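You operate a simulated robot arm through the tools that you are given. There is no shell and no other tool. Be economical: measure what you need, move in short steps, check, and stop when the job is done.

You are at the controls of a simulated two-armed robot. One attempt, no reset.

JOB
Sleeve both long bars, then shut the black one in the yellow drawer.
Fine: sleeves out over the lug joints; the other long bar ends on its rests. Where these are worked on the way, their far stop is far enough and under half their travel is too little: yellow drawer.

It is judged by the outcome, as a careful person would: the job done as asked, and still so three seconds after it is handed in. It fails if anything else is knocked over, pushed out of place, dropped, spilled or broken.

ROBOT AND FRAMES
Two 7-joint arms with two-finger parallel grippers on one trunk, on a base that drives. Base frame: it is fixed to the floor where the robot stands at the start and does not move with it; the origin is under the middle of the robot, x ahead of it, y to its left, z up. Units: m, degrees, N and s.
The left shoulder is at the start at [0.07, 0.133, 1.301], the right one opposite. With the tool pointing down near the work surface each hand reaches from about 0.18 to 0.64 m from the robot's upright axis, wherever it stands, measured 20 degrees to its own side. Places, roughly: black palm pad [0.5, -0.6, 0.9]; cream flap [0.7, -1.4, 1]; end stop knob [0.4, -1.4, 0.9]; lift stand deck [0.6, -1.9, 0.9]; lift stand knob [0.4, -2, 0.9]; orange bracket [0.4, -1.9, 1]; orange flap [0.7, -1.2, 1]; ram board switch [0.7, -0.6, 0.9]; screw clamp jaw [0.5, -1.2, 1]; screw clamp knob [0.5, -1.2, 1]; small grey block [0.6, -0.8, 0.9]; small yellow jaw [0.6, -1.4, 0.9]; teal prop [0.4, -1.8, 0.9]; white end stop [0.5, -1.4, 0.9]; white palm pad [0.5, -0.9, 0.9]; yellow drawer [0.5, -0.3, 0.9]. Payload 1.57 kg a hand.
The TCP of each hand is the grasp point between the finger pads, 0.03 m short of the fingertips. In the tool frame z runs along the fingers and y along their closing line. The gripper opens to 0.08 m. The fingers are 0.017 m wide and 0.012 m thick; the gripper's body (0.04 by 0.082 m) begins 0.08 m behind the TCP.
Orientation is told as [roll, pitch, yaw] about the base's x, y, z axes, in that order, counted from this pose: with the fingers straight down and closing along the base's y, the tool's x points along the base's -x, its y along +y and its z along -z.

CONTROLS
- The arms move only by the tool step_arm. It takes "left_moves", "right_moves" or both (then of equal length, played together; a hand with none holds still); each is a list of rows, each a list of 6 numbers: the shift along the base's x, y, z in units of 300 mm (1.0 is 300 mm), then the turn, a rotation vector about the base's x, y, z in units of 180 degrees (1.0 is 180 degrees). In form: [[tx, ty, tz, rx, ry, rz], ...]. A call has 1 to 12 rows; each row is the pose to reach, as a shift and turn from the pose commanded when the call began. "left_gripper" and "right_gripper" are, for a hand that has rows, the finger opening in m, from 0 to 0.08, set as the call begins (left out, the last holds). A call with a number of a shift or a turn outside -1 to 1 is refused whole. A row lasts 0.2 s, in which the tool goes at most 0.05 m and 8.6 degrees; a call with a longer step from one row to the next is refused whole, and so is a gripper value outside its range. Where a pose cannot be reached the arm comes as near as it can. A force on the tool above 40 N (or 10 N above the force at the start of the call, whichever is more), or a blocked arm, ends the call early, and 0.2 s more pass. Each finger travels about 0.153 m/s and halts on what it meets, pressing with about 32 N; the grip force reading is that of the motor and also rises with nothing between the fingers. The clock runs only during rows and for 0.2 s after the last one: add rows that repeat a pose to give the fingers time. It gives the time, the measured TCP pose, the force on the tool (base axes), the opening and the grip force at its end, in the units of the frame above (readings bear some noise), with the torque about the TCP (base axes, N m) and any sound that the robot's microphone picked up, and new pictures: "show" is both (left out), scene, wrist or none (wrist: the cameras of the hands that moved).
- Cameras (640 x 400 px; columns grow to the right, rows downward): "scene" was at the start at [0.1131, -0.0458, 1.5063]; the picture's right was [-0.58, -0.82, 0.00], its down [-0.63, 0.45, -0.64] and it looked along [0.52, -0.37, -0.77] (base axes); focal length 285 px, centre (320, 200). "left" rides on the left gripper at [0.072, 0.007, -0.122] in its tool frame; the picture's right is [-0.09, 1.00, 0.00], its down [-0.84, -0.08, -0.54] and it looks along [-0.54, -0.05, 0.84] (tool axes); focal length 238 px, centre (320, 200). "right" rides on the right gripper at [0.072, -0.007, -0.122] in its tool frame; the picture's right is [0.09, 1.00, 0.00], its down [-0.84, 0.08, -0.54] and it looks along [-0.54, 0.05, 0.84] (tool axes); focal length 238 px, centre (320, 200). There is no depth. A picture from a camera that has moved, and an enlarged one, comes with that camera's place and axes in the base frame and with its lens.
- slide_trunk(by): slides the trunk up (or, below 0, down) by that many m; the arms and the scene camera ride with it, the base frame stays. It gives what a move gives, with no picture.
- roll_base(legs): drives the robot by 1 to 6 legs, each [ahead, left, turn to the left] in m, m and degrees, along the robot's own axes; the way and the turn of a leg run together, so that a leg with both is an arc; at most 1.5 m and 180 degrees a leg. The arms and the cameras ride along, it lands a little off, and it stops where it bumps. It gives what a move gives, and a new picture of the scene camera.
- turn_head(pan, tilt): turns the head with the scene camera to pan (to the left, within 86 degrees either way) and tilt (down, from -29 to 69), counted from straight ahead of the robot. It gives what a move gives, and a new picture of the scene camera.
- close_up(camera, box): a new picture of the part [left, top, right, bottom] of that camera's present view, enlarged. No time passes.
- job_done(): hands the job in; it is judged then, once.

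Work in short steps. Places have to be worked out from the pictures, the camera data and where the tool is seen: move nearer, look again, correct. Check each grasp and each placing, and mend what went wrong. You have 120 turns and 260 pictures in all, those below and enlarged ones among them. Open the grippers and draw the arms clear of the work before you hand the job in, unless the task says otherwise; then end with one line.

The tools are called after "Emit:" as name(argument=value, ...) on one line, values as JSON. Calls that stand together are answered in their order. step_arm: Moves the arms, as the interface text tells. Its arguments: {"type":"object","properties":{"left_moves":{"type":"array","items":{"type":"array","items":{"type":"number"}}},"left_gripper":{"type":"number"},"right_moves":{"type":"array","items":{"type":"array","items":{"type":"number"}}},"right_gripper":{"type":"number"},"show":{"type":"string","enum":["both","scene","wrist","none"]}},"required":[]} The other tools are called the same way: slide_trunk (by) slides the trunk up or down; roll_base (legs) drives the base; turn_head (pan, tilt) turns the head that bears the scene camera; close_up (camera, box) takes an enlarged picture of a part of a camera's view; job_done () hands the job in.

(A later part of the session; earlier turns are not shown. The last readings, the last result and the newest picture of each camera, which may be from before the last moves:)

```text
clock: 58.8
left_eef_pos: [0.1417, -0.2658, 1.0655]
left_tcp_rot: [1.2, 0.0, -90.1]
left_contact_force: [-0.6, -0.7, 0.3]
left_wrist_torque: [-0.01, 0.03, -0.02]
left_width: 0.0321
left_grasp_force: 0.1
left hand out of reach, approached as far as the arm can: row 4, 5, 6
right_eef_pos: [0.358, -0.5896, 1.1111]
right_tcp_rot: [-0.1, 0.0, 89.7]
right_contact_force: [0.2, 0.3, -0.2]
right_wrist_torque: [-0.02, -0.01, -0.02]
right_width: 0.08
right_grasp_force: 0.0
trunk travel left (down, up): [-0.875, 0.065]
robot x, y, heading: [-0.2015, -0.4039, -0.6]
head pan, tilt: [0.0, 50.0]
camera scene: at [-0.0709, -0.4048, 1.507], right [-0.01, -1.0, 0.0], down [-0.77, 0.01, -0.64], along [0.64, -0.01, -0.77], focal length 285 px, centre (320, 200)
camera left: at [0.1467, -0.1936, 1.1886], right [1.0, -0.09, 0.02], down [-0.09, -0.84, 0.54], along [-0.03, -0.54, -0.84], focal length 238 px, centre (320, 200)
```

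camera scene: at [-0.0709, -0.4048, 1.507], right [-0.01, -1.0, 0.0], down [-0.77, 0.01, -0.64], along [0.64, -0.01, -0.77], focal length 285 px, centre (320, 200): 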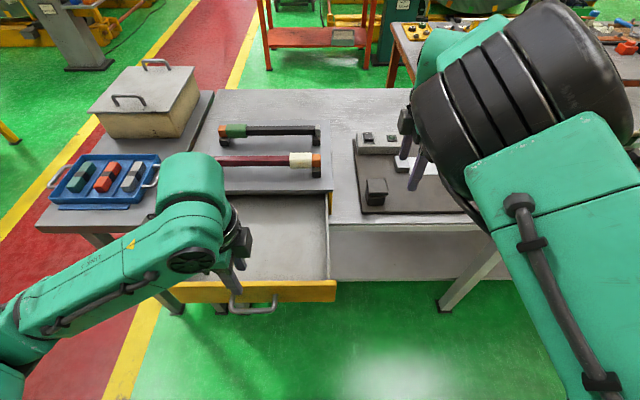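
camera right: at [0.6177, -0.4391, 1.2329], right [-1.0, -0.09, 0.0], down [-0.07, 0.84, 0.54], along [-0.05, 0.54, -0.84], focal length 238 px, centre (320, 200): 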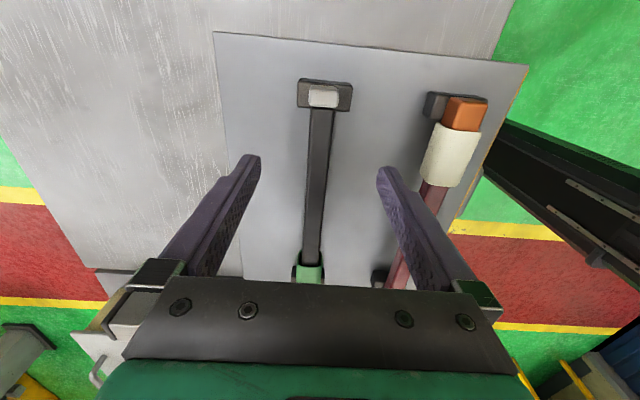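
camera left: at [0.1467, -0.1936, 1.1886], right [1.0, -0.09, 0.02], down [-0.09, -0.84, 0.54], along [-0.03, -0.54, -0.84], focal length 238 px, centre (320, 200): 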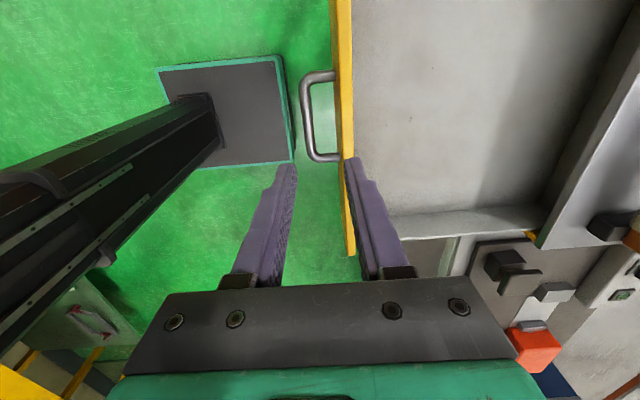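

Drawer interior spans x≈0.18–0.40, y≈-0.43…-0.10; the bar (0.29 m) fits. I roll ahead 0.22 m so that the left hand reaches the black bar's middle.

Emit:
roll_base(legs=[[0.22, 0, 0.5]])

Emit:
step_arm(left_moves=[[0.05, 0, 0.1, 0, 0, 0], [0.1, 0.01, 0.2, 0, 0, 0], [0.22, 0.02, 0.25, 0, 0, 0], [0.36, 0.03, 0.25, 0, 0, 0], [0.5, 0.04, 0.25, 0, 0, 0], [0.62, 0.05, 0.25, 0, 0, 0], [0.74, 0.05, 0.25, 0, 0, 0], [0.82, 0.05, 0.25, -0.006, 0, 0], [0.82, 0.05, 0.25, -0.006, 0, 0]], left_gripper=0.07, show="both")

```text
clock: 60.5
left_eef_pos: [0.3617, -0.2675, 1.0682]
left_tcp_rot: [1.3, 0.1, -90.0]
left_contact_force: [-0.2, -0.7, -0.5]
left_wrist_torque: [-0.04, -0.04, 0.01]
left_width: 0.0319
left_grasp_force: 0.0
right_eef_pos: [0.5768, -0.5913, 1.1119]
right_tcp_rot: [-0.2, -0.1, 89.6]
right_contact_force: [0.6, 0.5, 0.7]
right_wrist_torque: [0.02, -0.03, 0.01]
right_width: 0.0799
right_grasp_force: 0.1
trunk travel left (down, up): [-0.875, 0.065]
robot x, y, heading: [0.0223, -0.4043, -0.5]
head pan, tilt: [0.0, 50.0]
camera scene: at [0.1469, -0.4067, 1.5074], right [-0.01, -1.0, 0.0], down [-0.76, 0.01, -0.64], along [0.64, -0.01, -0.76], focal length 285 px, centre (320, 200)
```

scene: 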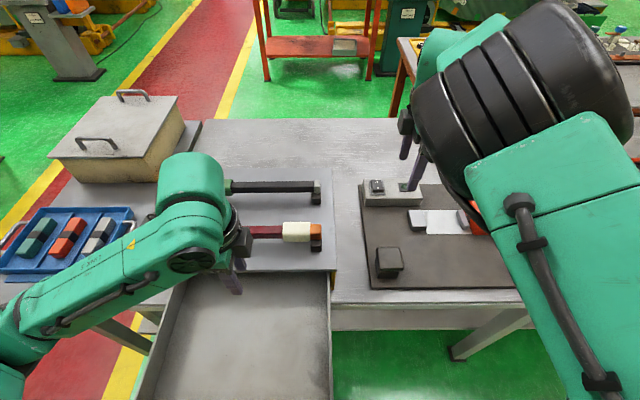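

```text
clock: 62.5
left_eef_pos: [0.6097, -0.253, 1.1411]
left_tcp_rot: [1.3, -1.1, -90.0]
left_contact_force: [-0.7, 0.1, 0.1]
left_wrist_torque: [0.03, 0.0, -0.01]
left_width: 0.07
left_grasp_force: 0.0
right_eef_pos: [0.5789, -0.5913, 1.111]
right_tcp_rot: [0.0, 0.0, 89.6]
right_contact_force: [0.0, 0.2, 0.2]
right_wrist_torque: [-0.01, -0.05, 0.03]
right_width: 0.0803
right_grasp_force: 0.1
trunk travel left (down, up): [-0.875, 0.065]
robot x, y, heading: [0.0232, -0.4025, -0.4]
head pan, tilt: [0.0, 50.0]
camera scene: at [0.1498, -0.4062, 1.5071], right [-0.01, -1.0, 0.0], down [-0.77, 0.01, -0.64], along [0.64, -0.01, -0.77], focal length 285 px, centre (320, 200)
camera left: at [0.6131, -0.1776, 1.2622], right [1.0, -0.09, 0.02], down [-0.09, -0.83, 0.56], along [-0.03, -0.56, -0.83], focal length 238 px, centre (320, 200)
```

scene: 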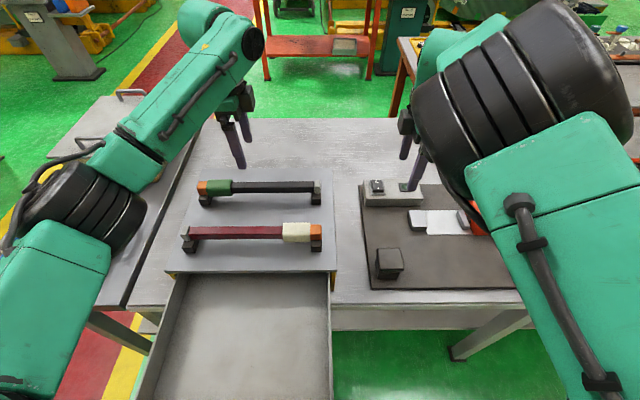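
left: 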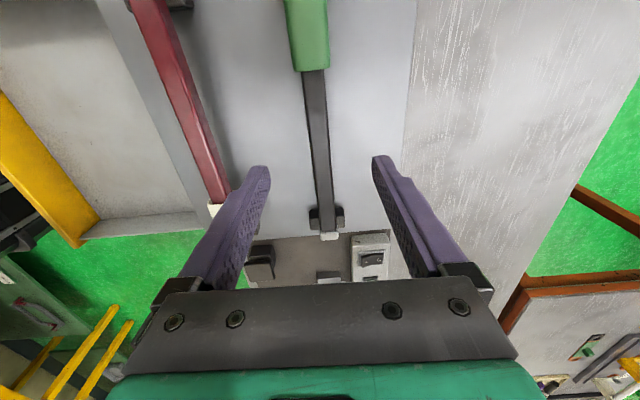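

Aligned over the bar's middle (0.610, -0.253). I go down to z≈1.012 and grip.

Emit:
step_arm(left_moves=[[0, 0, -0.1, 0.006, 0, 0], [0, 0, -0.2, 0.006, 0, 0], [0, 0, -0.3, 0.006, 0, 0], [0, 0, -0.37, 0.006, 0, 0], [0, 0, -0.43, 0.006, 0, 0], [0, 0, -0.43, 0.006, 0, 0]], show="wrist")

Emit:
step_arm(left_moves=[[0, 0, 0, 0, 0, 0], [0, 0, 0, 0, 0, 0], [0, 0, 0, 0, 0, 0]], left_gripper=0.0, show="wrist")

```text
clock: 63.9
left_eef_pos: [0.6107, -0.2514, 1.0117]
left_tcp_rot: [1.3, 0.0, -90.0]
left_contact_force: [-0.5, 0.4, 0.5]
left_wrist_torque: [0.01, -0.04, 0.02]
left_width: 0.0701
left_grasp_force: 0.1
right_eef_pos: [0.5795, -0.5907, 1.1112]
right_tcp_rot: [0.0, -0.2, 89.5]
right_contact_force: [0.4, 0.5, -0.1]
right_wrist_torque: [0.01, -0.05, -0.02]
right_width: 0.0799
right_grasp_force: 0.0
trunk travel left (down, up): [-0.875, 0.065]
robot x, y, heading: [0.0262, -0.4047, -0.5]
head pan, tilt: [0.0, 50.0]
camera left: at [0.615, -0.1804, 1.1329], right [1.0, -0.09, 0.02], down [-0.09, -0.84, 0.54], along [-0.03, -0.54, -0.84], focal length 238 px, centre (320, 200)
```

left: 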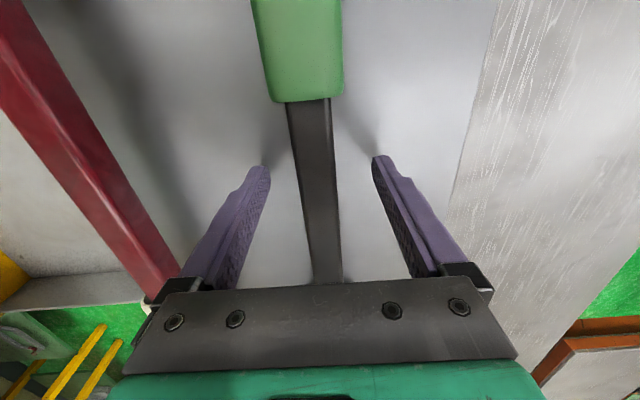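

```text
clock: 64.7
left_eef_pos: [0.6118, -0.2535, 1.0101]
left_tcp_rot: [1.2, 0.0, -89.9]
left_contact_force: [-0.4, 0.3, 0.2]
left_wrist_torque: [-0.02, 0.03, 0.09]
left_width: 0.0219
left_grasp_force: 31.7
right_eef_pos: [0.58, -0.5908, 1.112]
right_tcp_rot: [0.0, -0.1, 89.5]
right_contact_force: [-0.1, -0.1, -0.4]
right_wrist_torque: [0.02, 0.02, -0.01]
right_width: 0.0799
right_grasp_force: 0.1
trunk travel left (down, up): [-0.875, 0.065]
robot x, y, heading: [0.022, -0.4033, -0.4]
head pan, tilt: [0.0, 50.0]
camera left: at [0.615, -0.1807, 1.1331], right [1.0, -0.09, 0.02], down [-0.09, -0.84, 0.54], along [-0.03, -0.54, -0.84], focal length 238 px, centre (320, 200)
```

left: 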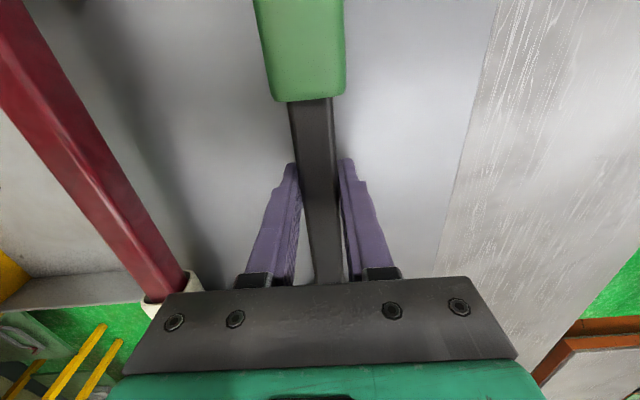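

Gripped. I lift the black bar slowly 0.12 m and check that it hangs level.

Emit:
step_arm(left_moves=[[0, 0, 0.03, 0, 0, 0], [0, 0, 0.08, 0, 0, 0], [0, 0, 0.15, 0, 0, 0], [0, 0, 0.23, 0, 0, 0], [0, 0, 0.31, 0, 0, 0], [0, 0, 0.4, 0, 0, 0], [0, 0, 0.4, 0, 0, 0]], show="both")

```text
clock: 66.3
left_eef_pos: [0.6105, -0.2522, 1.1318]
left_tcp_rot: [1.2, 0.0, -90.0]
left_contact_force: [1.1, -0.6, -3.9]
left_wrist_torque: [0.0, -0.01, 0.0]
left_width: 0.0221
left_grasp_force: 32.0
right_eef_pos: [0.5803, -0.5915, 1.111]
right_tcp_rot: [0.0, -0.1, 89.4]
right_contact_force: [0.0, -0.7, 0.1]
right_wrist_torque: [0.02, -0.01, 0.02]
right_width: 0.0799
right_grasp_force: 0.1
trunk travel left (down, up): [-0.875, 0.065]
robot x, y, heading: [0.0201, -0.4016, -0.4]
head pan, tilt: [0.0, 50.0]
camera scene: at [0.1514, -0.4064, 1.5069], right [-0.01, -1.0, 0.0], down [-0.77, 0.01, -0.64], along [0.64, -0.01, -0.77], focal length 285 px, centre (320, 200)
camera left: at [0.615, -0.1802, 1.2537], right [1.0, -0.09, 0.02], down [-0.09, -0.84, 0.54], along [-0.03, -0.54, -0.84], focal length 238 px, centre (320, 200)
```

scene: 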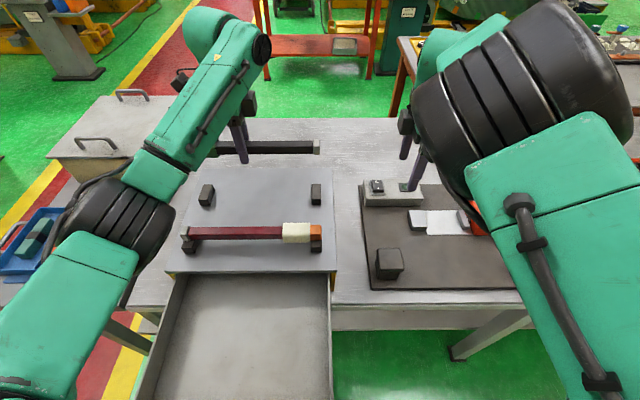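
left: 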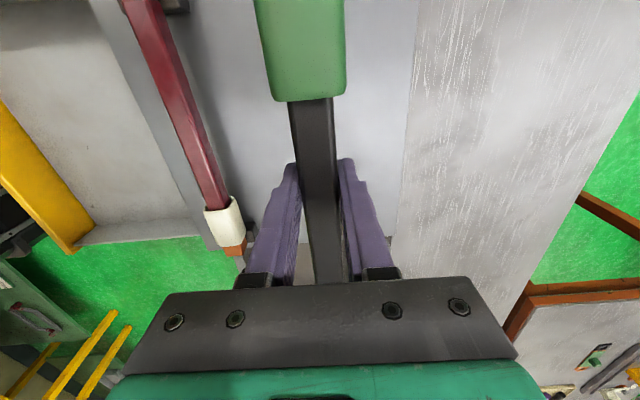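

The bar hangs level. But the fingertips reach 30 mm past the TCP, so in the drawer they'd touch bottom before the bar; I set it back on its rests and regrip 14 mm nearer the tips.

Emit:
step_arm(left_moves=[[0, 0, -0.1, 0, 0, 0], [0, 0, -0.2, 0, 0, 0], [0, 0, -0.28, 0, 0, 0], [0, 0, -0.34, 0, 0, 0], [0, 0, -0.38, 0, 0, 0], [0, 0, -0.397, 0, 0, 0], [0, 0, -0.4, 0, 0, 0], [0, 0, -0.4, 0, 0, 0]], show="scene")

Emit:
close_up(camera="scene", box=[150, 140, 350, 270])

```text
clock: 68.1
left_eef_pos: [0.6092, -0.2526, 1.0128]
left_tcp_rot: [1.4, -0.1, -90.1]
left_contact_force: [1.1, 1.4, 9.9]
left_wrist_torque: [0.12, 0.19, 0.05]
left_width: 0.0222
left_grasp_force: 32.1
right_eef_pos: [0.5791, -0.5903, 1.1121]
right_tcp_rot: [0.0, -0.1, 89.7]
right_contact_force: [0.4, 0.4, -0.7]
right_wrist_torque: [0.03, -0.01, 0.0]
right_width: 0.0802
right_grasp_force: 0.1
trunk travel left (down, up): [-0.875, 0.065]
robot x, y, heading: [0.0234, -0.4019, -0.5]
head pan, tilt: [0.0, 50.0]
camera scene: at [0.1489, -0.4068, 1.5073], right [-0.01, -1.0, 0.0], down [-0.77, 0.01, -0.64], along [0.64, -0.01, -0.77], focal length 285 px, centre (320, 200)
```

scene: 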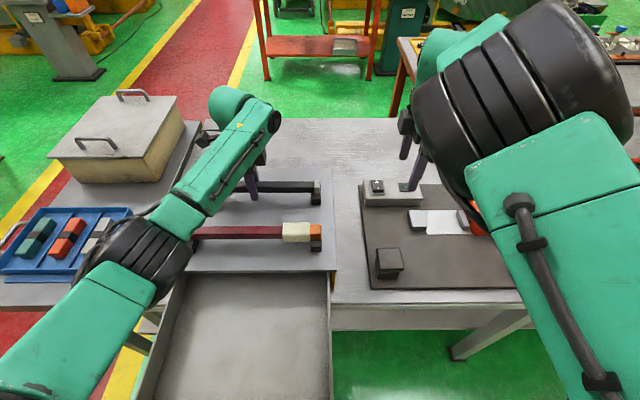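

```text
3.08 times, centred on (250, 205) of scene
camera zoom: at [0.1489, -0.4068, 1.5073], right [-0.01, -1.0, 0.0], down [-0.77, 0.01, -0.64], along [0.64, -0.01, -0.77], focal length 877 px, centre (535, 185)
```

zoom: 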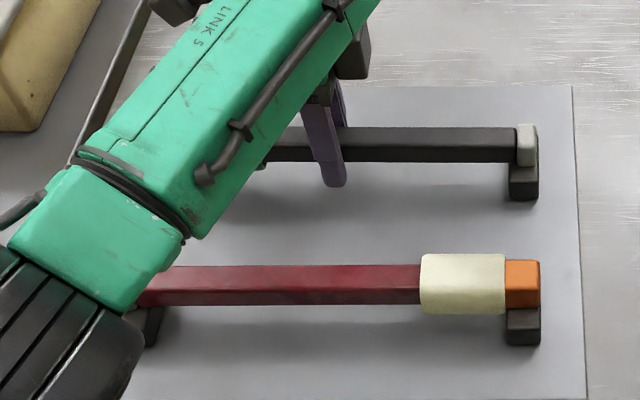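

It's back on its rests (10 N reaction). I open slightly, rise 14 mm and regrip.

Emit:
step_arm(left_moves=[[0, 0, 0, 0, 0, 0], [0, 0, 0.0, 0, 0, 0], [0, 0, 0.03, 0, 0, 0], [0, 0, 0.047, 0, 0, 0], [0, 0, 0.047, 0, 0, 0]], left_gripper=0.045, show="none")

Emit:
step_arm(left_moves=[[0, 0, 0, 0, 0, 0], [0, 0, 0, 0, 0, 0], [0, 0, 0, 0, 0, 0]], left_gripper=0.0, show="none")

Emit:
step_arm(left_moves=[[0, 0, 0.03, 0, 0, 0], [0, 0, 0.08, 0, 0, 0], [0, 0, 0.15, 0, 0, 0], [0, 0, 0.23, 0, 0, 0], [0, 0, 0.31, 0, 0, 0], [0, 0, 0.37, 0, 0, 0], [0, 0, 0.37, 0, 0, 0]], show="both")

```text
clock: 69.3
left_eef_pos: [0.6105, -0.2532, 1.0252]
left_tcp_rot: [1.2, -0.1, -89.9]
left_contact_force: [-0.3, 0.1, -0.7]
left_wrist_torque: [-0.01, -0.03, -0.01]
left_width: 0.0452
left_grasp_force: 0.0
right_eef_pos: [0.5787, -0.5909, 1.1108]
right_tcp_rot: [-0.1, -0.1, 89.4]
right_contact_force: [0.5, -0.2, -0.5]
right_wrist_torque: [0.0, 0.0, 0.04]
right_width: 0.0799
right_grasp_force: 0.0
trunk travel left (down, up): [-0.875, 0.065]
robot x, y, heading: [0.0232, -0.4046, -0.4]
head pan, tilt: [0.0, 50.0]
```

```text
clock: 70.1
left_eef_pos: [0.6096, -0.2526, 1.0273]
left_tcp_rot: [1.3, 0.1, -89.9]
left_contact_force: [0.9, 0.7, 3.2]
left_wrist_torque: [0.02, 0.04, 0.02]
left_width: 0.0217
left_grasp_force: 31.9
right_eef_pos: [0.5792, -0.5918, 1.111]
right_tcp_rot: [0.0, -0.1, 89.5]
right_contact_force: [0.1, -0.6, 0.1]
right_wrist_torque: [-0.01, 0.04, -0.02]
right_width: 0.0797
right_grasp_force: 0.1
trunk travel left (down, up): [-0.875, 0.065]
robot x, y, heading: [0.0219, -0.4044, -0.4]
head pan, tilt: [0.0, 50.0]
```

```text
clock: 71.7
left_eef_pos: [0.6093, -0.2521, 1.1372]
left_tcp_rot: [1.1, -0.1, -90.0]
left_contact_force: [-0.4, -0.7, -3.2]
left_wrist_torque: [0.01, 0.0, -0.01]
left_width: 0.0216
left_grasp_force: 31.8
right_eef_pos: [0.5798, -0.5922, 1.1105]
right_tcp_rot: [-0.1, -0.1, 89.5]
right_contact_force: [0.2, 0.4, -0.2]
right_wrist_torque: [0.0, 0.03, -0.03]
right_width: 0.0801
right_grasp_force: 0.1
trunk travel left (down, up): [-0.875, 0.065]
robot x, y, heading: [0.0216, -0.4009, -0.3]
head pan, tilt: [0.0, 50.0]
camera scene: at [0.1515, -0.4061, 1.5069], right [-0.01, -1.0, 0.0], down [-0.77, 0.01, -0.64], along [0.64, -0.01, -0.77], focal length 285 px, centre (320, 200)
camera left: at [0.6128, -0.1788, 1.2606], right [1.0, -0.09, 0.02], down [-0.09, -0.84, 0.54], along [-0.03, -0.54, -0.84], focal length 238 px, centre (320, 200)
```

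scene: 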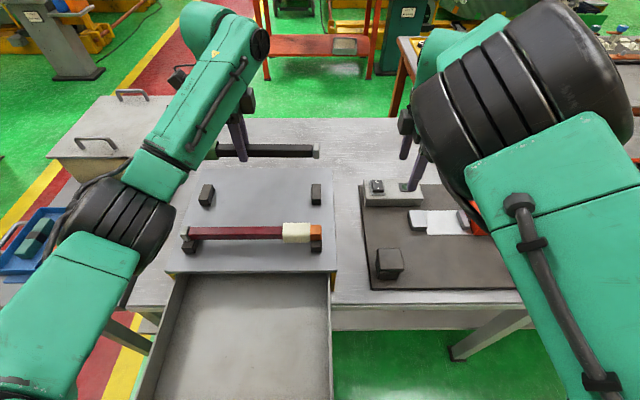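
left: 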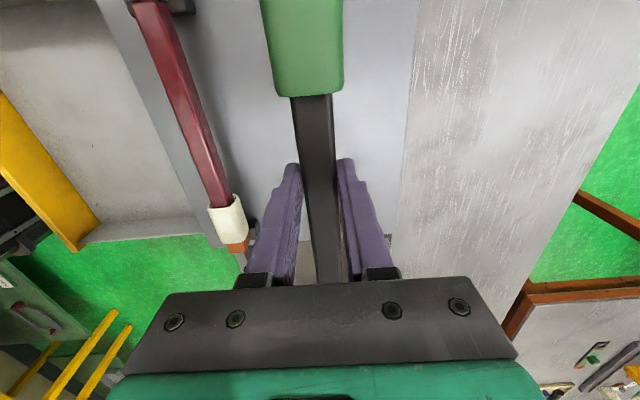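

Held well. I roll back 0.25 m, carrying the bar over the maroon one with clearance.

Emit:
roll_base(legs=[[-0.25, 0, 0]])

Emit:
step_arm(left_moves=[[-0.08, 0, 0, 0, 0, 0], [-0.16, 0, 0, 0, 0, 0], [-0.23, 0, 0, 0, 0, 0], [-0.23, 0, -0.1, 0, 0, 0], [-0.23, 0, -0.2, 0, 0, 0], [-0.23, 0, -0.2, 0, 0, 0]], show="both")

```text
clock: 73.5
left_eef_pos: [0.3649, -0.2527, 1.1359]
left_tcp_rot: [1.1, 0.0, -90.4]
left_contact_force: [0.9, -0.5, -4.1]
left_wrist_torque: [0.0, 0.03, 0.03]
left_width: 0.0217
left_grasp_force: 31.8
right_eef_pos: [0.3345, -0.5935, 1.1093]
right_tcp_rot: [0.2, -0.1, 89.0]
right_contact_force: [0.2, 0.6, 0.3]
right_wrist_torque: [0.01, 0.01, 0.0]
right_width: 0.0801
right_grasp_force: 0.0
trunk travel left (down, up): [-0.875, 0.065]
robot x, y, heading: [-0.2276, -0.402, -1.0]
head pan, tilt: [0.0, 50.0]
camera scene: at [-0.0924, -0.4046, 1.5066], right [-0.02, -1.0, 0.0], down [-0.77, 0.01, -0.64], along [0.64, -0.01, -0.77], focal length 285 px, centre (320, 200)
```

scene: 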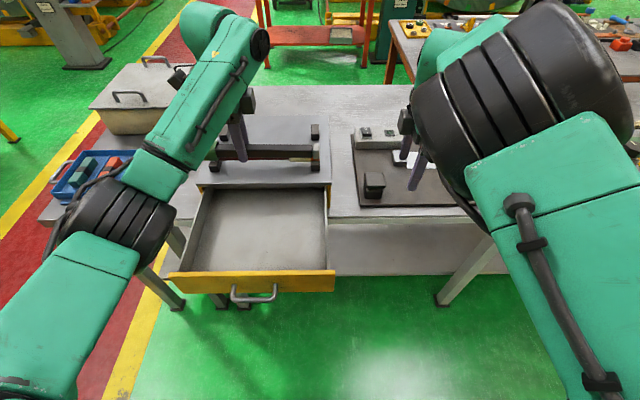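

```text
clock: 74.9
left_eef_pos: [0.2909, -0.2537, 1.078]
left_tcp_rot: [1.1, 0.0, -90.4]
left_contact_force: [0.2, 0.3, -2.5]
left_wrist_torque: [0.02, -0.01, -0.01]
left_width: 0.0217
left_grasp_force: 31.3
right_eef_pos: [0.3311, -0.5935, 1.1111]
right_tcp_rot: [0.1, -0.2, 89.1]
right_contact_force: [0.9, 0.3, 0.4]
right_wrist_torque: [0.03, 0.02, -0.01]
right_width: 0.0798
right_grasp_force: 0.1
trunk travel left (down, up): [-0.875, 0.065]
robot x, y, heading: [-0.2286, -0.4041, -0.9]
head pan, tilt: [0.0, 50.0]
camera scene: at [-0.0969, -0.4048, 1.5071], right [-0.02, -1.0, 0.0], down [-0.77, 0.01, -0.64], along [0.64, -0.01, -0.77], focal length 285 px, centre (320, 200)
camera left: at [0.2961, -0.181, 1.2008], right [0.99, -0.1, 0.02], down [-0.1, -0.84, 0.54], along [-0.04, -0.54, -0.84], focal length 238 px, centre (320, 200)
```

scene: 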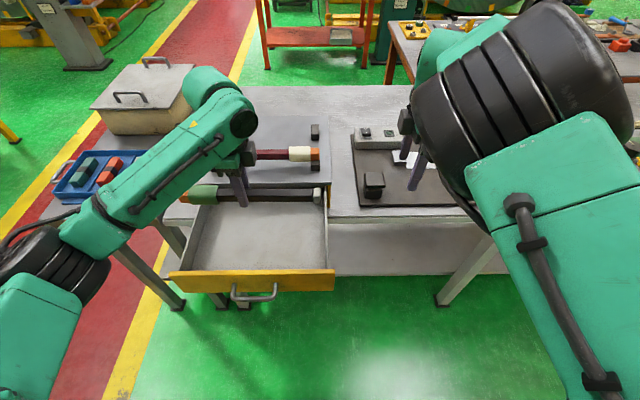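
left: 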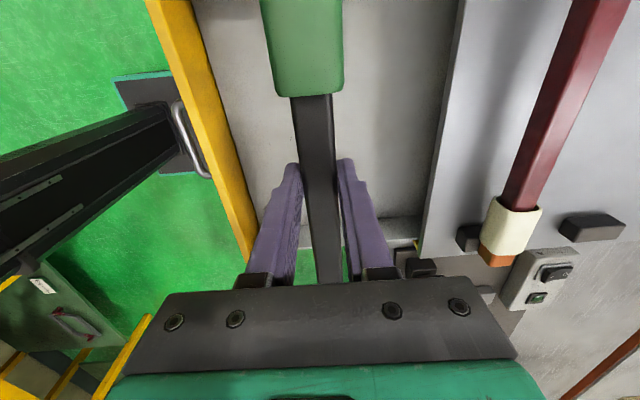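

I zoom on bar ends versus the drawer's walls before lowering.

Emit:
close_up(camera="scene", box=[150, 170, 350, 310])

```text
2.86 times, centred on (250, 240) of scene
camera zoom: at [-0.0969, -0.4048, 1.5071], right [-0.02, -1.0, 0.0], down [-0.77, 0.01, -0.64], along [0.64, -0.01, -0.77], focal length 814 px, centre (520, 86)
```

zoom: 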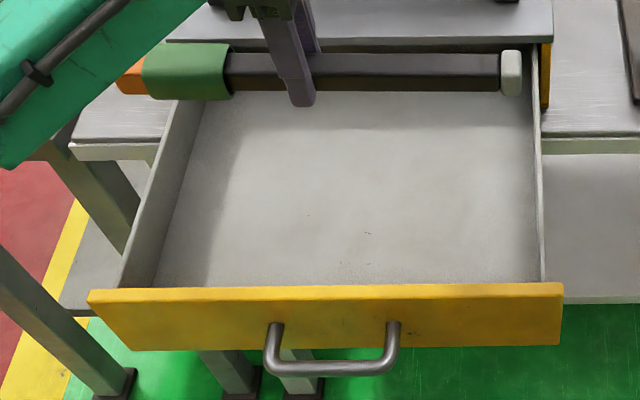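

Bar ends span y -0.120…-0.412; drawer interior about -0.11…-0.425. I shift -4 mm in y, lower to z≈1.0, and look again.

Emit:
step_arm(left_moves=[[-0.02, -0.013, -0.06, 0, 0, 0], [-0.03, -0.013, -0.12, 0, 0, 0], [-0.03, -0.013, -0.18, 0, 0, 0], [-0.03, -0.013, -0.25, 0, 0, 0], [-0.03, -0.013, -0.25, 0, 0, 0]], show="none")

Emit:
close_up(camera="scene", box=[150, 170, 350, 310])

Emit:
close_up(camera="right", box=[0, 0, 640, 400])

```text
clock: 76.1
left_eef_pos: [0.283, -0.2579, 1.0016]
left_tcp_rot: [1.2, 0.0, -90.4]
left_contact_force: [-0.5, -0.2, -3.8]
left_wrist_torque: [-0.03, 0.02, -0.03]
left_width: 0.0215
left_grasp_force: 32.3
right_eef_pos: [0.3307, -0.593, 1.1109]
right_tcp_rot: [-0.1, -0.1, 89.1]
right_contact_force: [-0.6, -0.8, -0.1]
right_wrist_torque: [0.01, -0.01, 0.0]
right_width: 0.0801
right_grasp_force: 0.0
trunk travel left (down, up): [-0.875, 0.065]
robot x, y, heading: [-0.2201, -0.4016, -1.1]
head pan, tilt: [0.0, 50.0]
```

```text
2.86 times, centred on (250, 240) of scene
camera zoom: at [-0.0963, -0.4045, 1.507], right [-0.02, -1.0, 0.0], down [-0.77, 0.01, -0.64], along [0.64, -0.01, -0.77], focal length 814 px, centre (520, 86)
```

zoom: 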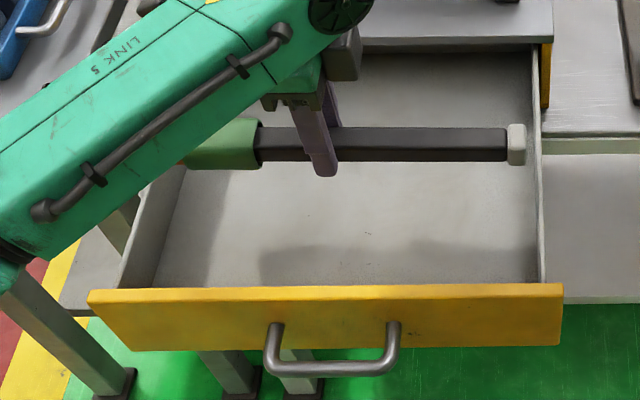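

```text
1.00 times, centred on (320, 200) of right (not enlarged: the box is as wide or as high as the picture)
camera zoom: at [0.3367, -0.6643, 1.2326], right [-1.0, -0.08, 0.0], down [-0.06, 0.84, 0.54], along [-0.04, 0.54, -0.84], focal length 238 px, centre (320, 200)
```

zoom: 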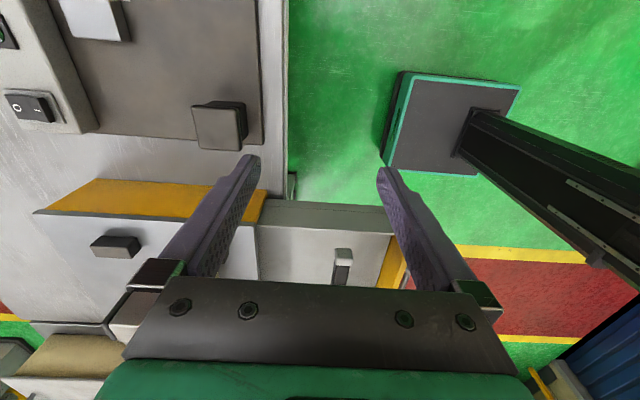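

The bar is centred between the walls with ≈10 mm each side. I lower into the drawer to z≈0.93.

Emit:
step_arm(left_moves=[[0, 0, -0.05, 0, 0, 0], [0, 0, -0.1, 0, 0, 0], [0, 0, -0.15, 0, 0, 0], [0, 0, -0.2, 0, 0, 0], [0, 0, -0.235, 0, 0, 0], [0, 0, -0.235, 0, 0, 0]], show="wrist")

Emit:
close_up(camera="scene", box=[150, 170, 350, 310])

```text
clock: 77.5
left_eef_pos: [0.2847, -0.2577, 0.9318]
left_tcp_rot: [1.3, 0.1, -90.4]
left_contact_force: [-0.2, 0.8, -3.2]
left_wrist_torque: [0.01, 0.01, 0.03]
left_width: 0.0216
left_grasp_force: 31.7
right_eef_pos: [0.3322, -0.5936, 1.1111]
right_tcp_rot: [0.0, 0.0, 89.1]
right_contact_force: [0.4, -0.8, 0.1]
right_wrist_torque: [0.02, -0.01, -0.01]
right_width: 0.0801
right_grasp_force: 0.1
trunk travel left (down, up): [-0.875, 0.065]
robot x, y, heading: [-0.2263, -0.4044, -0.9]
head pan, tilt: [0.0, 50.0]
camera left: at [0.2897, -0.1851, 1.0539], right [0.99, -0.1, 0.02], down [-0.09, -0.84, 0.54], along [-0.04, -0.54, -0.84], focal length 238 px, centre (320, 200)
```

left: 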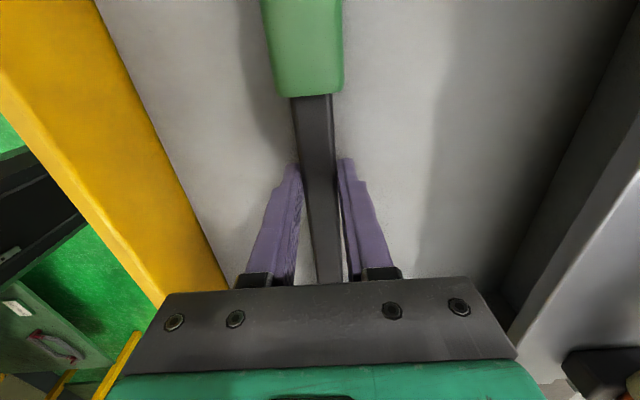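

```text
2.86 times, centred on (250, 240) of scene
camera zoom: at [-0.0962, -0.4046, 1.507], right [-0.02, -1.0, 0.0], down [-0.77, 0.01, -0.64], along [0.64, -0.01, -0.77], focal length 814 px, centre (520, 86)
```

zoom: 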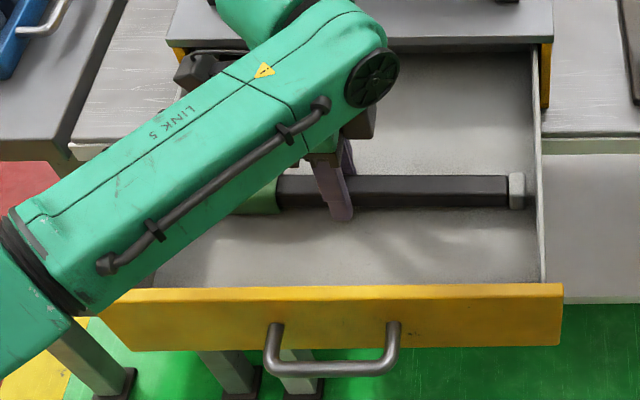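

Inside the walls. I keep lowering in 3 mm rows until I feel the bottom.

Emit:
step_arm(left_moves=[[0, 0, -0.01, 0, 0, 0], [0, 0, -0.02, 0, 0, 0], [0, 0, -0.03, 0, 0, 0], [0, 0, -0.04, 0, 0, 0], [0, 0, -0.04, 0, 0, 0]], show="none")

```text
clock: 78.8
left_eef_pos: [0.2874, -0.2588, 0.9255]
left_tcp_rot: [2.2, -0.1, -90.4]
left_contact_force: [-0.4, 0.8, 20.7]
left_wrist_torque: [0.67, 0.5, -0.07]
left_width: 0.0217
left_grasp_force: 32.1
right_eef_pos: [0.3278, -0.5931, 1.1128]
right_tcp_rot: [0.0, -0.2, 89.1]
right_contact_force: [0.4, 0.0, 0.7]
right_wrist_torque: [-0.04, 0.05, 0.01]
right_width: 0.0799
right_grasp_force: 0.1
trunk travel left (down, up): [-0.875, 0.065]
robot x, y, heading: [-0.2232, -0.4006, -1.0]
head pan, tilt: [0.0, 50.0]
stopped in row 5 (left hand): the force on the tool passed its limit at 41 N (the readings are from after the stop); the commanded pose is now the measured one
```

Bottom reached. I open the fingers and rise straight up.

Emit:
step_arm(left_moves=[[0, 0, 0.005, 0, 0, 0], [0, 0, 0.005, 0, 0, 0], [0, 0, 0.005, 0, 0, 0]], left_gripper=0.05, show="none")

Emit:
step_arm(left_moves=[[0, 0, 0.1, 0, 0, 0], [0, 0, 0.2, 0, 0, 0], [0, 0, 0.3, 0, 0, 0], [0, 0, 0.42, 0, 0, 0], [-0.1, 0, 0.42, 0, 0, 0], [-0.2, 0, 0.42, 0, 0, 0], [-0.3, 0, 0.42, 0, 0, 0]], show="both")

```text
clock: 79.6
left_eef_pos: [0.2893, -0.2586, 0.9252]
left_tcp_rot: [2.0, -0.1, -90.3]
left_contact_force: [16.1, 1.3, 23.3]
left_wrist_torque: [0.04, 0.15, -0.08]
left_width: 0.0354
left_grasp_force: 0.1
right_eef_pos: [0.3322, -0.5931, 1.1119]
right_tcp_rot: [0.0, -0.1, 89.2]
right_contact_force: [-0.2, -0.4, 0.1]
right_wrist_torque: [0.02, -0.03, 0.0]
right_width: 0.08
right_grasp_force: 0.0
trunk travel left (down, up): [-0.875, 0.065]
robot x, y, heading: [-0.2258, -0.3977, -1.2]
head pan, tilt: [0.0, 50.0]
```

```text
clock: 81.2
left_eef_pos: [0.1951, -0.2575, 1.0504]
left_tcp_rot: [1.8, -0.2, -90.3]
left_contact_force: [-0.1, 0.3, 0.7]
left_wrist_torque: [-0.01, 0.0, 0.0]
left_width: 0.0497
left_grasp_force: 0.1
right_eef_pos: [0.3297, -0.5929, 1.1115]
right_tcp_rot: [-0.1, -0.2, 89.1]
right_contact_force: [0.0, 0.4, -0.1]
right_wrist_torque: [-0.02, -0.04, 0.0]
right_width: 0.08
right_grasp_force: 0.1
trunk travel left (down, up): [-0.875, 0.065]
robot x, y, heading: [-0.2261, -0.4028, -1.0]
head pan, tilt: [0.0, 50.0]
camera scene: at [-0.098, -0.4044, 1.5072], right [-0.02, -1.0, 0.0], down [-0.77, 0.01, -0.64], along [0.64, -0.01, -0.77], focal length 285 px, centre (320, 200)
camera left: at [0.1982, -0.1847, 1.1719], right [0.99, -0.1, 0.03], down [-0.1, -0.84, 0.54], along [-0.03, -0.54, -0.84], focal length 238 px, centre (320, 200)
```

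scene: 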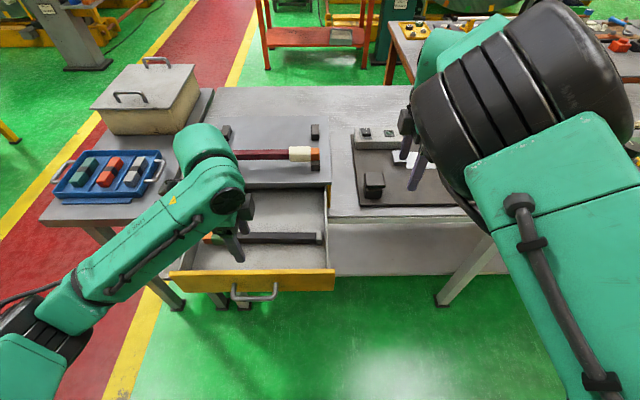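
left: 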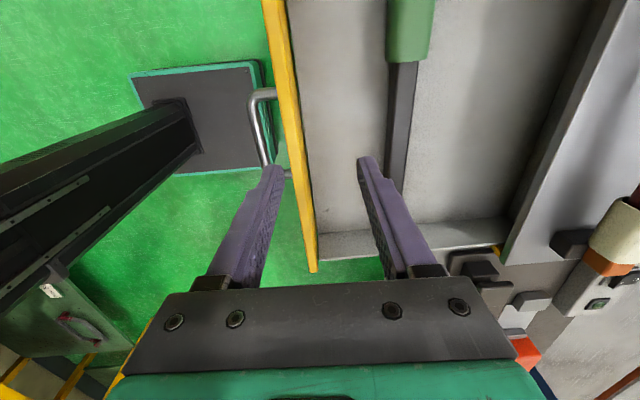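

The bar lies in the drawer. Now I move over the handle (x≈0.135) with a 30 mm opening to grip it and push the drawer shut.

Emit:
step_arm(left_moves=[[-0.07, -0.015, 0, 0, 0, 0], [-0.14, -0.015, 0, 0, 0, 0], [-0.21, -0.015, -0.05, 0, 0, 0], [-0.21, -0.015, -0.15, 0, 0, 0], [-0.21, -0.015, -0.2, 0, 0, 0], [-0.21, -0.015, -0.2, 0, 0, 0]], left_gripper=0.03, show="wrist")

Emit:
close_up(camera="scene", box=[160, 180, 350, 310])

```text
clock: 82.6
left_eef_pos: [0.1337, -0.2599, 0.9891]
left_tcp_rot: [1.9, -0.2, -90.4]
left_contact_force: [-0.2, -0.2, 0.9]
left_wrist_torque: [0.04, 0.01, 0.01]
left_width: 0.0299
left_grasp_force: 0.0
right_eef_pos: [0.3306, -0.5922, 1.1125]
right_tcp_rot: [-0.1, -0.2, 89.2]
right_contact_force: [0.0, -1.0, -0.3]
right_wrist_torque: [0.01, 0.01, 0.01]
right_width: 0.08
right_grasp_force: 0.0
trunk travel left (down, up): [-0.875, 0.065]
robot x, y, heading: [-0.2269, -0.3996, -0.7]
head pan, tilt: [0.0, 50.0]
camera left: at [0.1378, -0.1869, 1.1115], right [0.99, -0.1, 0.03], down [-0.1, -0.84, 0.54], along [-0.03, -0.54, -0.84], focal length 238 px, centre (320, 200)
```

left: 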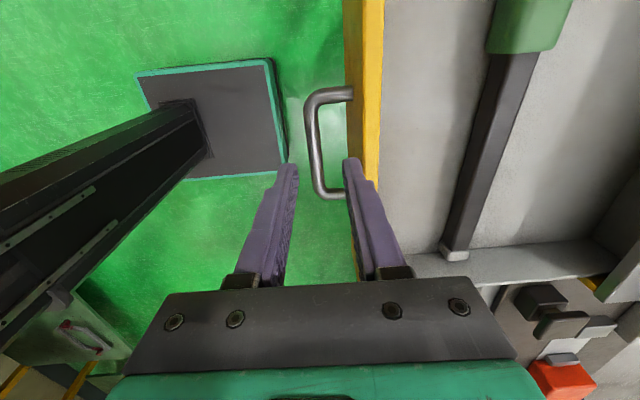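

```text
3.08 times, centred on (255, 245) of scene
camera zoom: at [-0.0971, -0.4046, 1.5071], right [-0.02, -1.0, 0.0], down [-0.77, 0.01, -0.64], along [0.64, -0.01, -0.77], focal length 877 px, centre (520, 62)
```

zoom: 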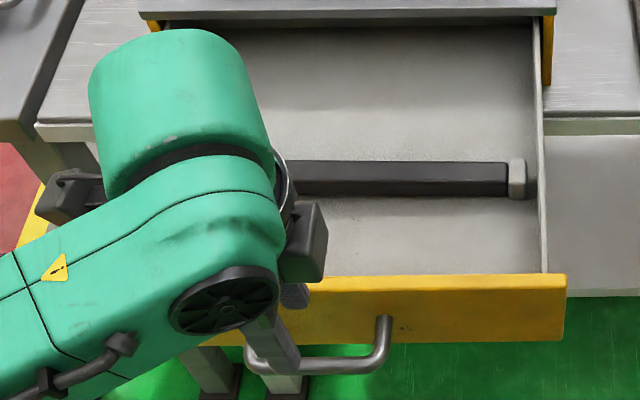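

Aligned (handle x≈0.134). I shift 4 mm back for clearance to the front, descend, and close on it.

Emit:
step_arm(left_moves=[[-0.013, 0, -0.06, 0, 0, 0], [-0.013, 0, -0.12, 0, 0, 0], [-0.013, 0, -0.18, 0, 0, 0], [-0.013, 0, -0.25, 0, 0, 0], [-0.013, 0, -0.25, 0, 0, 0]], show="none")

Emit:
step_arm(left_moves=[[0, 0, 0, 0, 0, 0], [0, 0, 0, 0, 0, 0]], left_gripper=0.0, show="wrist")

```text
clock: 83.8
left_eef_pos: [0.1314, -0.2638, 0.9134]
left_tcp_rot: [1.8, -0.2, -90.4]
left_contact_force: [-1.2, 0.9, 0.1]
left_wrist_torque: [-0.01, 0.02, 0.0]
left_width: 0.0297
left_grasp_force: 0.0
right_eef_pos: [0.3305, -0.5915, 1.1107]
right_tcp_rot: [0.0, -0.1, 89.1]
right_contact_force: [-0.9, 1.0, -1.3]
right_wrist_torque: [0.0, -0.01, -0.02]
right_width: 0.0802
right_grasp_force: 0.1
trunk travel left (down, up): [-0.875, 0.065]
robot x, y, heading: [-0.2236, -0.4012, -0.8]
head pan, tilt: [0.0, 50.0]
```

```text
clock: 84.4
left_eef_pos: [0.1328, -0.2641, 0.9139]
left_tcp_rot: [1.9, -0.1, -90.4]
left_contact_force: [6.4, 0.4, 4.4]
left_wrist_torque: [-0.03, -0.01, 0.5]
left_width: 0.0118
left_grasp_force: 28.8
right_eef_pos: [0.3322, -0.5915, 1.1098]
right_tcp_rot: [0.0, -0.1, 89.0]
right_contact_force: [-0.1, 1.0, 0.3]
right_wrist_torque: [0.01, 0.02, -0.01]
right_width: 0.0798
right_grasp_force: 0.0
trunk travel left (down, up): [-0.875, 0.065]
robot x, y, heading: [-0.2228, -0.4023, -0.9]
head pan, tilt: [0.0, 50.0]
camera left: at [0.1357, -0.1907, 1.036], right [0.99, -0.1, 0.03], down [-0.1, -0.84, 0.54], along [-0.03, -0.54, -0.84], focal length 238 px, centre (320, 200)
```

left: 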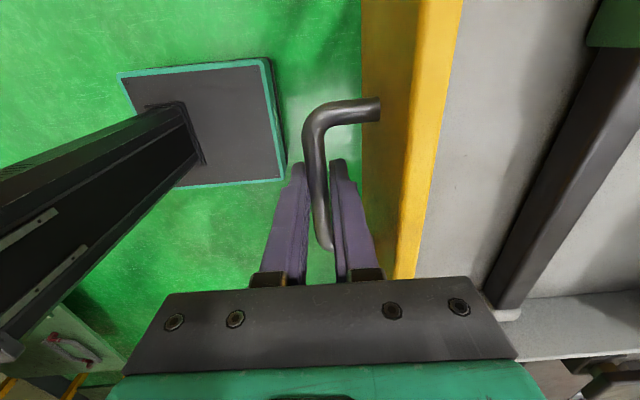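

Gripped. I push the drawer in smoothly by 0.18 m.

Emit:
step_arm(left_moves=[[0.03, 0, 0, 0, 0, 0], [0.08, 0, 0, 0, 0, 0], [0.135, 0, 0, 0, 0, 0], [0.19, 0, 0, 0, 0, 0], [0.245, 0, 0, 0, 0, 0], [0.3, 0, 0, 0, 0, 0], [0.355, 0, 0, 0, 0, 0], [0.41, 0, 0, 0, 0, 0], [0.465, 0, 0, 0, 0, 0], [0.52, 0, 0, 0, 0, 0], [0.57, 0, 0, 0, 0, 0], [0.6, 0, 0, 0, 0, 0]], show="both")

```text
clock: 87.0
left_eef_pos: [0.3126, -0.2632, 0.9141]
left_tcp_rot: [1.6, 0.0, -90.3]
left_contact_force: [-2.1, -5.1, -16.7]
left_wrist_torque: [0.24, 0.03, 0.53]
left_width: 0.0115
left_grasp_force: 29.6
right_eef_pos: [0.3337, -0.593, 1.1095]
right_tcp_rot: [0.1, -0.1, 89.1]
right_contact_force: [-0.4, -0.9, 0.6]
right_wrist_torque: [0.01, -0.02, 0.01]
right_width: 0.08
right_grasp_force: 0.0
trunk travel left (down, up): [-0.875, 0.065]
robot x, y, heading: [-0.2228, -0.3999, -0.9]
head pan, tilt: [0.0, 50.0]
camera scene: at [-0.0932, -0.4055, 1.5067], right [-0.02, -1.0, 0.0], down [-0.77, 0.01, -0.64], along [0.64, -0.01, -0.77], focal length 285 px, centre (320, 200)
camera left: at [0.316, -0.1907, 1.0365], right [0.99, -0.1, 0.03], down [-0.1, -0.84, 0.54], along [-0.03, -0.54, -0.84], focal length 238 px, centre (320, 200)
```

scene: 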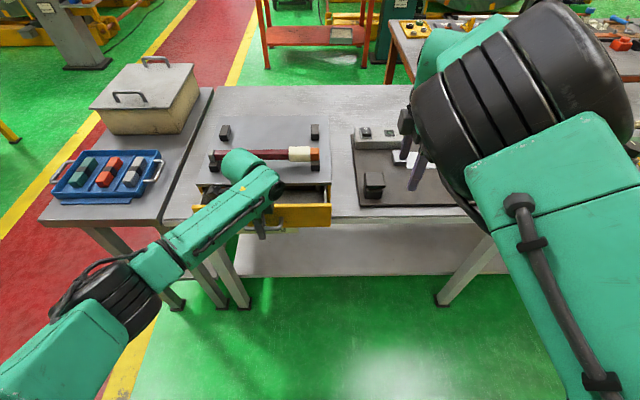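
left: 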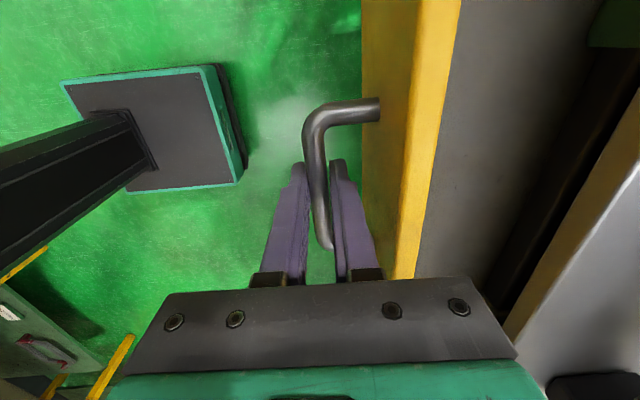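

Smooth so far. I push the last ~60 mm slowly until it shuts against its stop.

Emit:
step_arm(left_moves=[[0.04, 0, 0, 0, 0, 0], [0.08, 0, 0, 0, 0, 0], [0.12, 0, 0, 0, 0, 0], [0.15, 0, 0, 0, 0, 0], [0.165, 0, 0, 0, 0, 0], [0.18, 0, 0, 0, 0, 0], [0.19, 0, 0, 0, 0, 0], [0.2, 0, 0, 0, 0, 0], [0.21, 0, 0, 0, 0, 0], [0.22, 0, 0, 0, 0, 0]], show="both")

```text
clock: 89.2
left_eef_pos: [0.3679, -0.2623, 0.9162]
left_tcp_rot: [1.7, -0.1, -90.3]
left_contact_force: [-20.5, 0.7, -13.0]
left_wrist_torque: [-0.59, -0.01, 0.41]
left_width: 0.012
left_grasp_force: 29.3
left hand out of reach, approached as far as the arm can: row 9, 10
right_eef_pos: [0.3284, -0.5937, 1.1126]
right_tcp_rot: [-0.1, -0.1, 89.0]
right_contact_force: [-0.6, 0.0, -0.3]
right_wrist_torque: [-0.01, -0.02, -0.01]
right_width: 0.08
right_grasp_force: 0.2
trunk travel left (down, up): [-0.875, 0.065]
robot x, y, heading: [-0.2256, -0.4008, -0.7]
head pan, tilt: [0.0, 50.0]
camera scene: at [-0.1002, -0.4057, 1.5074], right [-0.02, -1.0, 0.0], down [-0.76, 0.01, -0.64], along [0.64, -0.01, -0.76], focal length 285 px, centre (320, 200)
camera left: at [0.3714, -0.1905, 1.0377], right [0.99, -0.1, 0.03], down [-0.1, -0.84, 0.54], along [-0.03, -0.54, -0.84], focal length 238 px, centre (320, 200)
```

scene: 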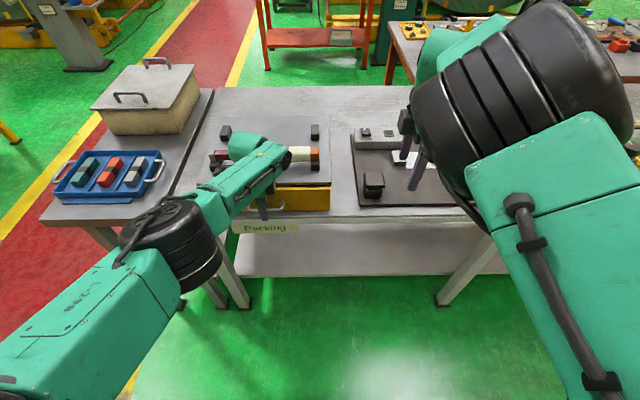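
left: 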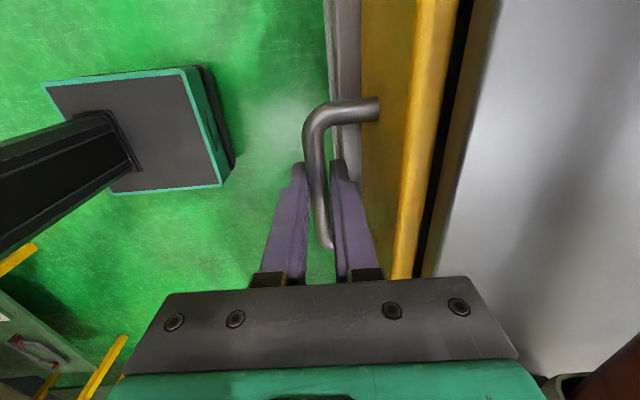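

The drawer meets its stop (-20 N, x≈0.368, same as at the beginning). I open the fingers a little and rise straight out.

Emit:
step_arm(left_moves=[[0, 0, 0, 0, 0, 0], [0, 0, 0, 0, 0, 0]], left_gripper=0.026, show="wrist")

Emit:
step_arm(left_moves=[[0, 0, 0.08, 0, 0, 0], [0, 0, 0.16, 0, 0, 0], [0, 0, 0.28, 0, 0, 0], [0, 0, 0.4, 0, 0, 0], [-0.1, 0.05, 0.5, 0, 0, 0], [-0.2, 0.15, 0.5, 0, 0, 0], [-0.2, 0.3, 0.5, 0, 0, 0], [-0.2, 0.45, 0.5, 0, 0, 0], [-0.2, 0.6, 0.5, 0, 0, 0], [-0.2, 0.75, 0.5, 0, 0, 0]], show="both")

```text
clock: 89.8
left_eef_pos: [0.3719, -0.2632, 0.917]
left_tcp_rot: [1.9, -0.1, -90.4]
left_contact_force: [0.1, 0.4, -0.5]
left_wrist_torque: [0.01, 0.01, 0.01]
left_width: 0.0262
left_grasp_force: 0.1
right_eef_pos: [0.3325, -0.5937, 1.1109]
right_tcp_rot: [-0.1, -0.1, 89.1]
right_contact_force: [0.0, 0.0, -0.2]
right_wrist_torque: [0.0, 0.01, 0.03]
right_width: 0.0798
right_grasp_force: 0.0
trunk travel left (down, up): [-0.875, 0.065]
robot x, y, heading: [-0.2219, -0.4042, -1.0]
head pan, tilt: [0.0, 50.0]
camera left: at [0.375, -0.1904, 1.0381], right [0.99, -0.1, 0.03], down [-0.1, -0.84, 0.54], along [-0.03, -0.54, -0.84], focal length 238 px, centre (320, 200)
```

left: 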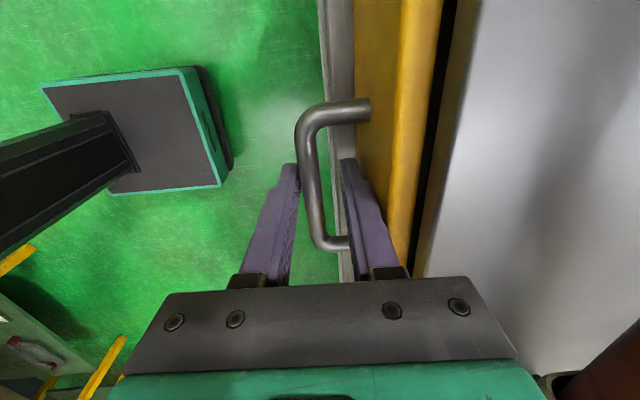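

```text
clock: 92.0
left_eef_pos: [0.31, -0.0365, 1.0642]
left_tcp_rot: [1.7, -0.2, -90.4]
left_contact_force: [0.9, 0.5, 0.7]
left_wrist_torque: [0.02, 0.02, -0.02]
left_width: 0.0259
left_grasp_force: 0.1
right_eef_pos: [0.3304, -0.5905, 1.1108]
right_tcp_rot: [0.0, 0.0, 89.1]
right_contact_force: [-0.7, 0.1, 0.1]
right_wrist_torque: [-0.01, -0.03, 0.03]
right_width: 0.0802
right_grasp_force: 0.1
trunk travel left (down, up): [-0.875, 0.065]
robot x, y, heading: [-0.2245, -0.3986, -0.9]
head pan, tilt: [0.0, 50.0]
camera scene: at [-0.0968, -0.4029, 1.507], right [-0.02, -1.0, 0.0], down [-0.77, 0.01, -0.64], along [0.64, -0.01, -0.77], focal length 285 px, centre (320, 200)
camera left: at [0.3142, 0.0376, 1.1864], right [0.99, -0.1, 0.03], down [-0.1, -0.83, 0.54], along [-0.03, -0.54, -0.84], focal length 238 px, centre (320, 200)
```

scene: 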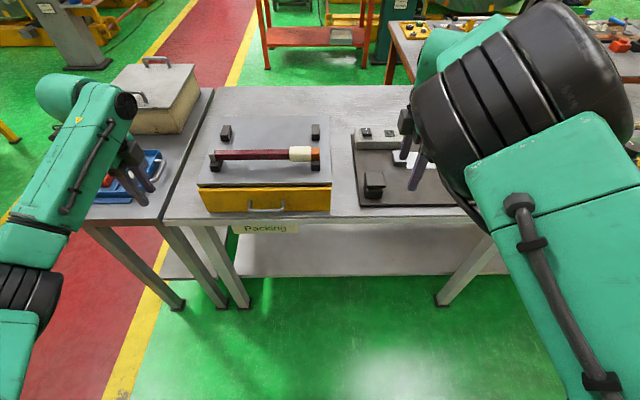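
left: 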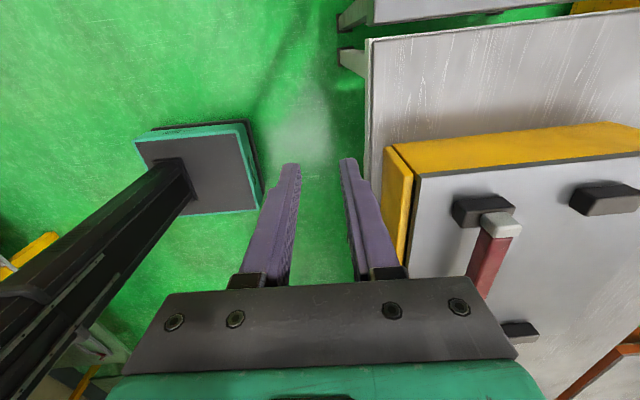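

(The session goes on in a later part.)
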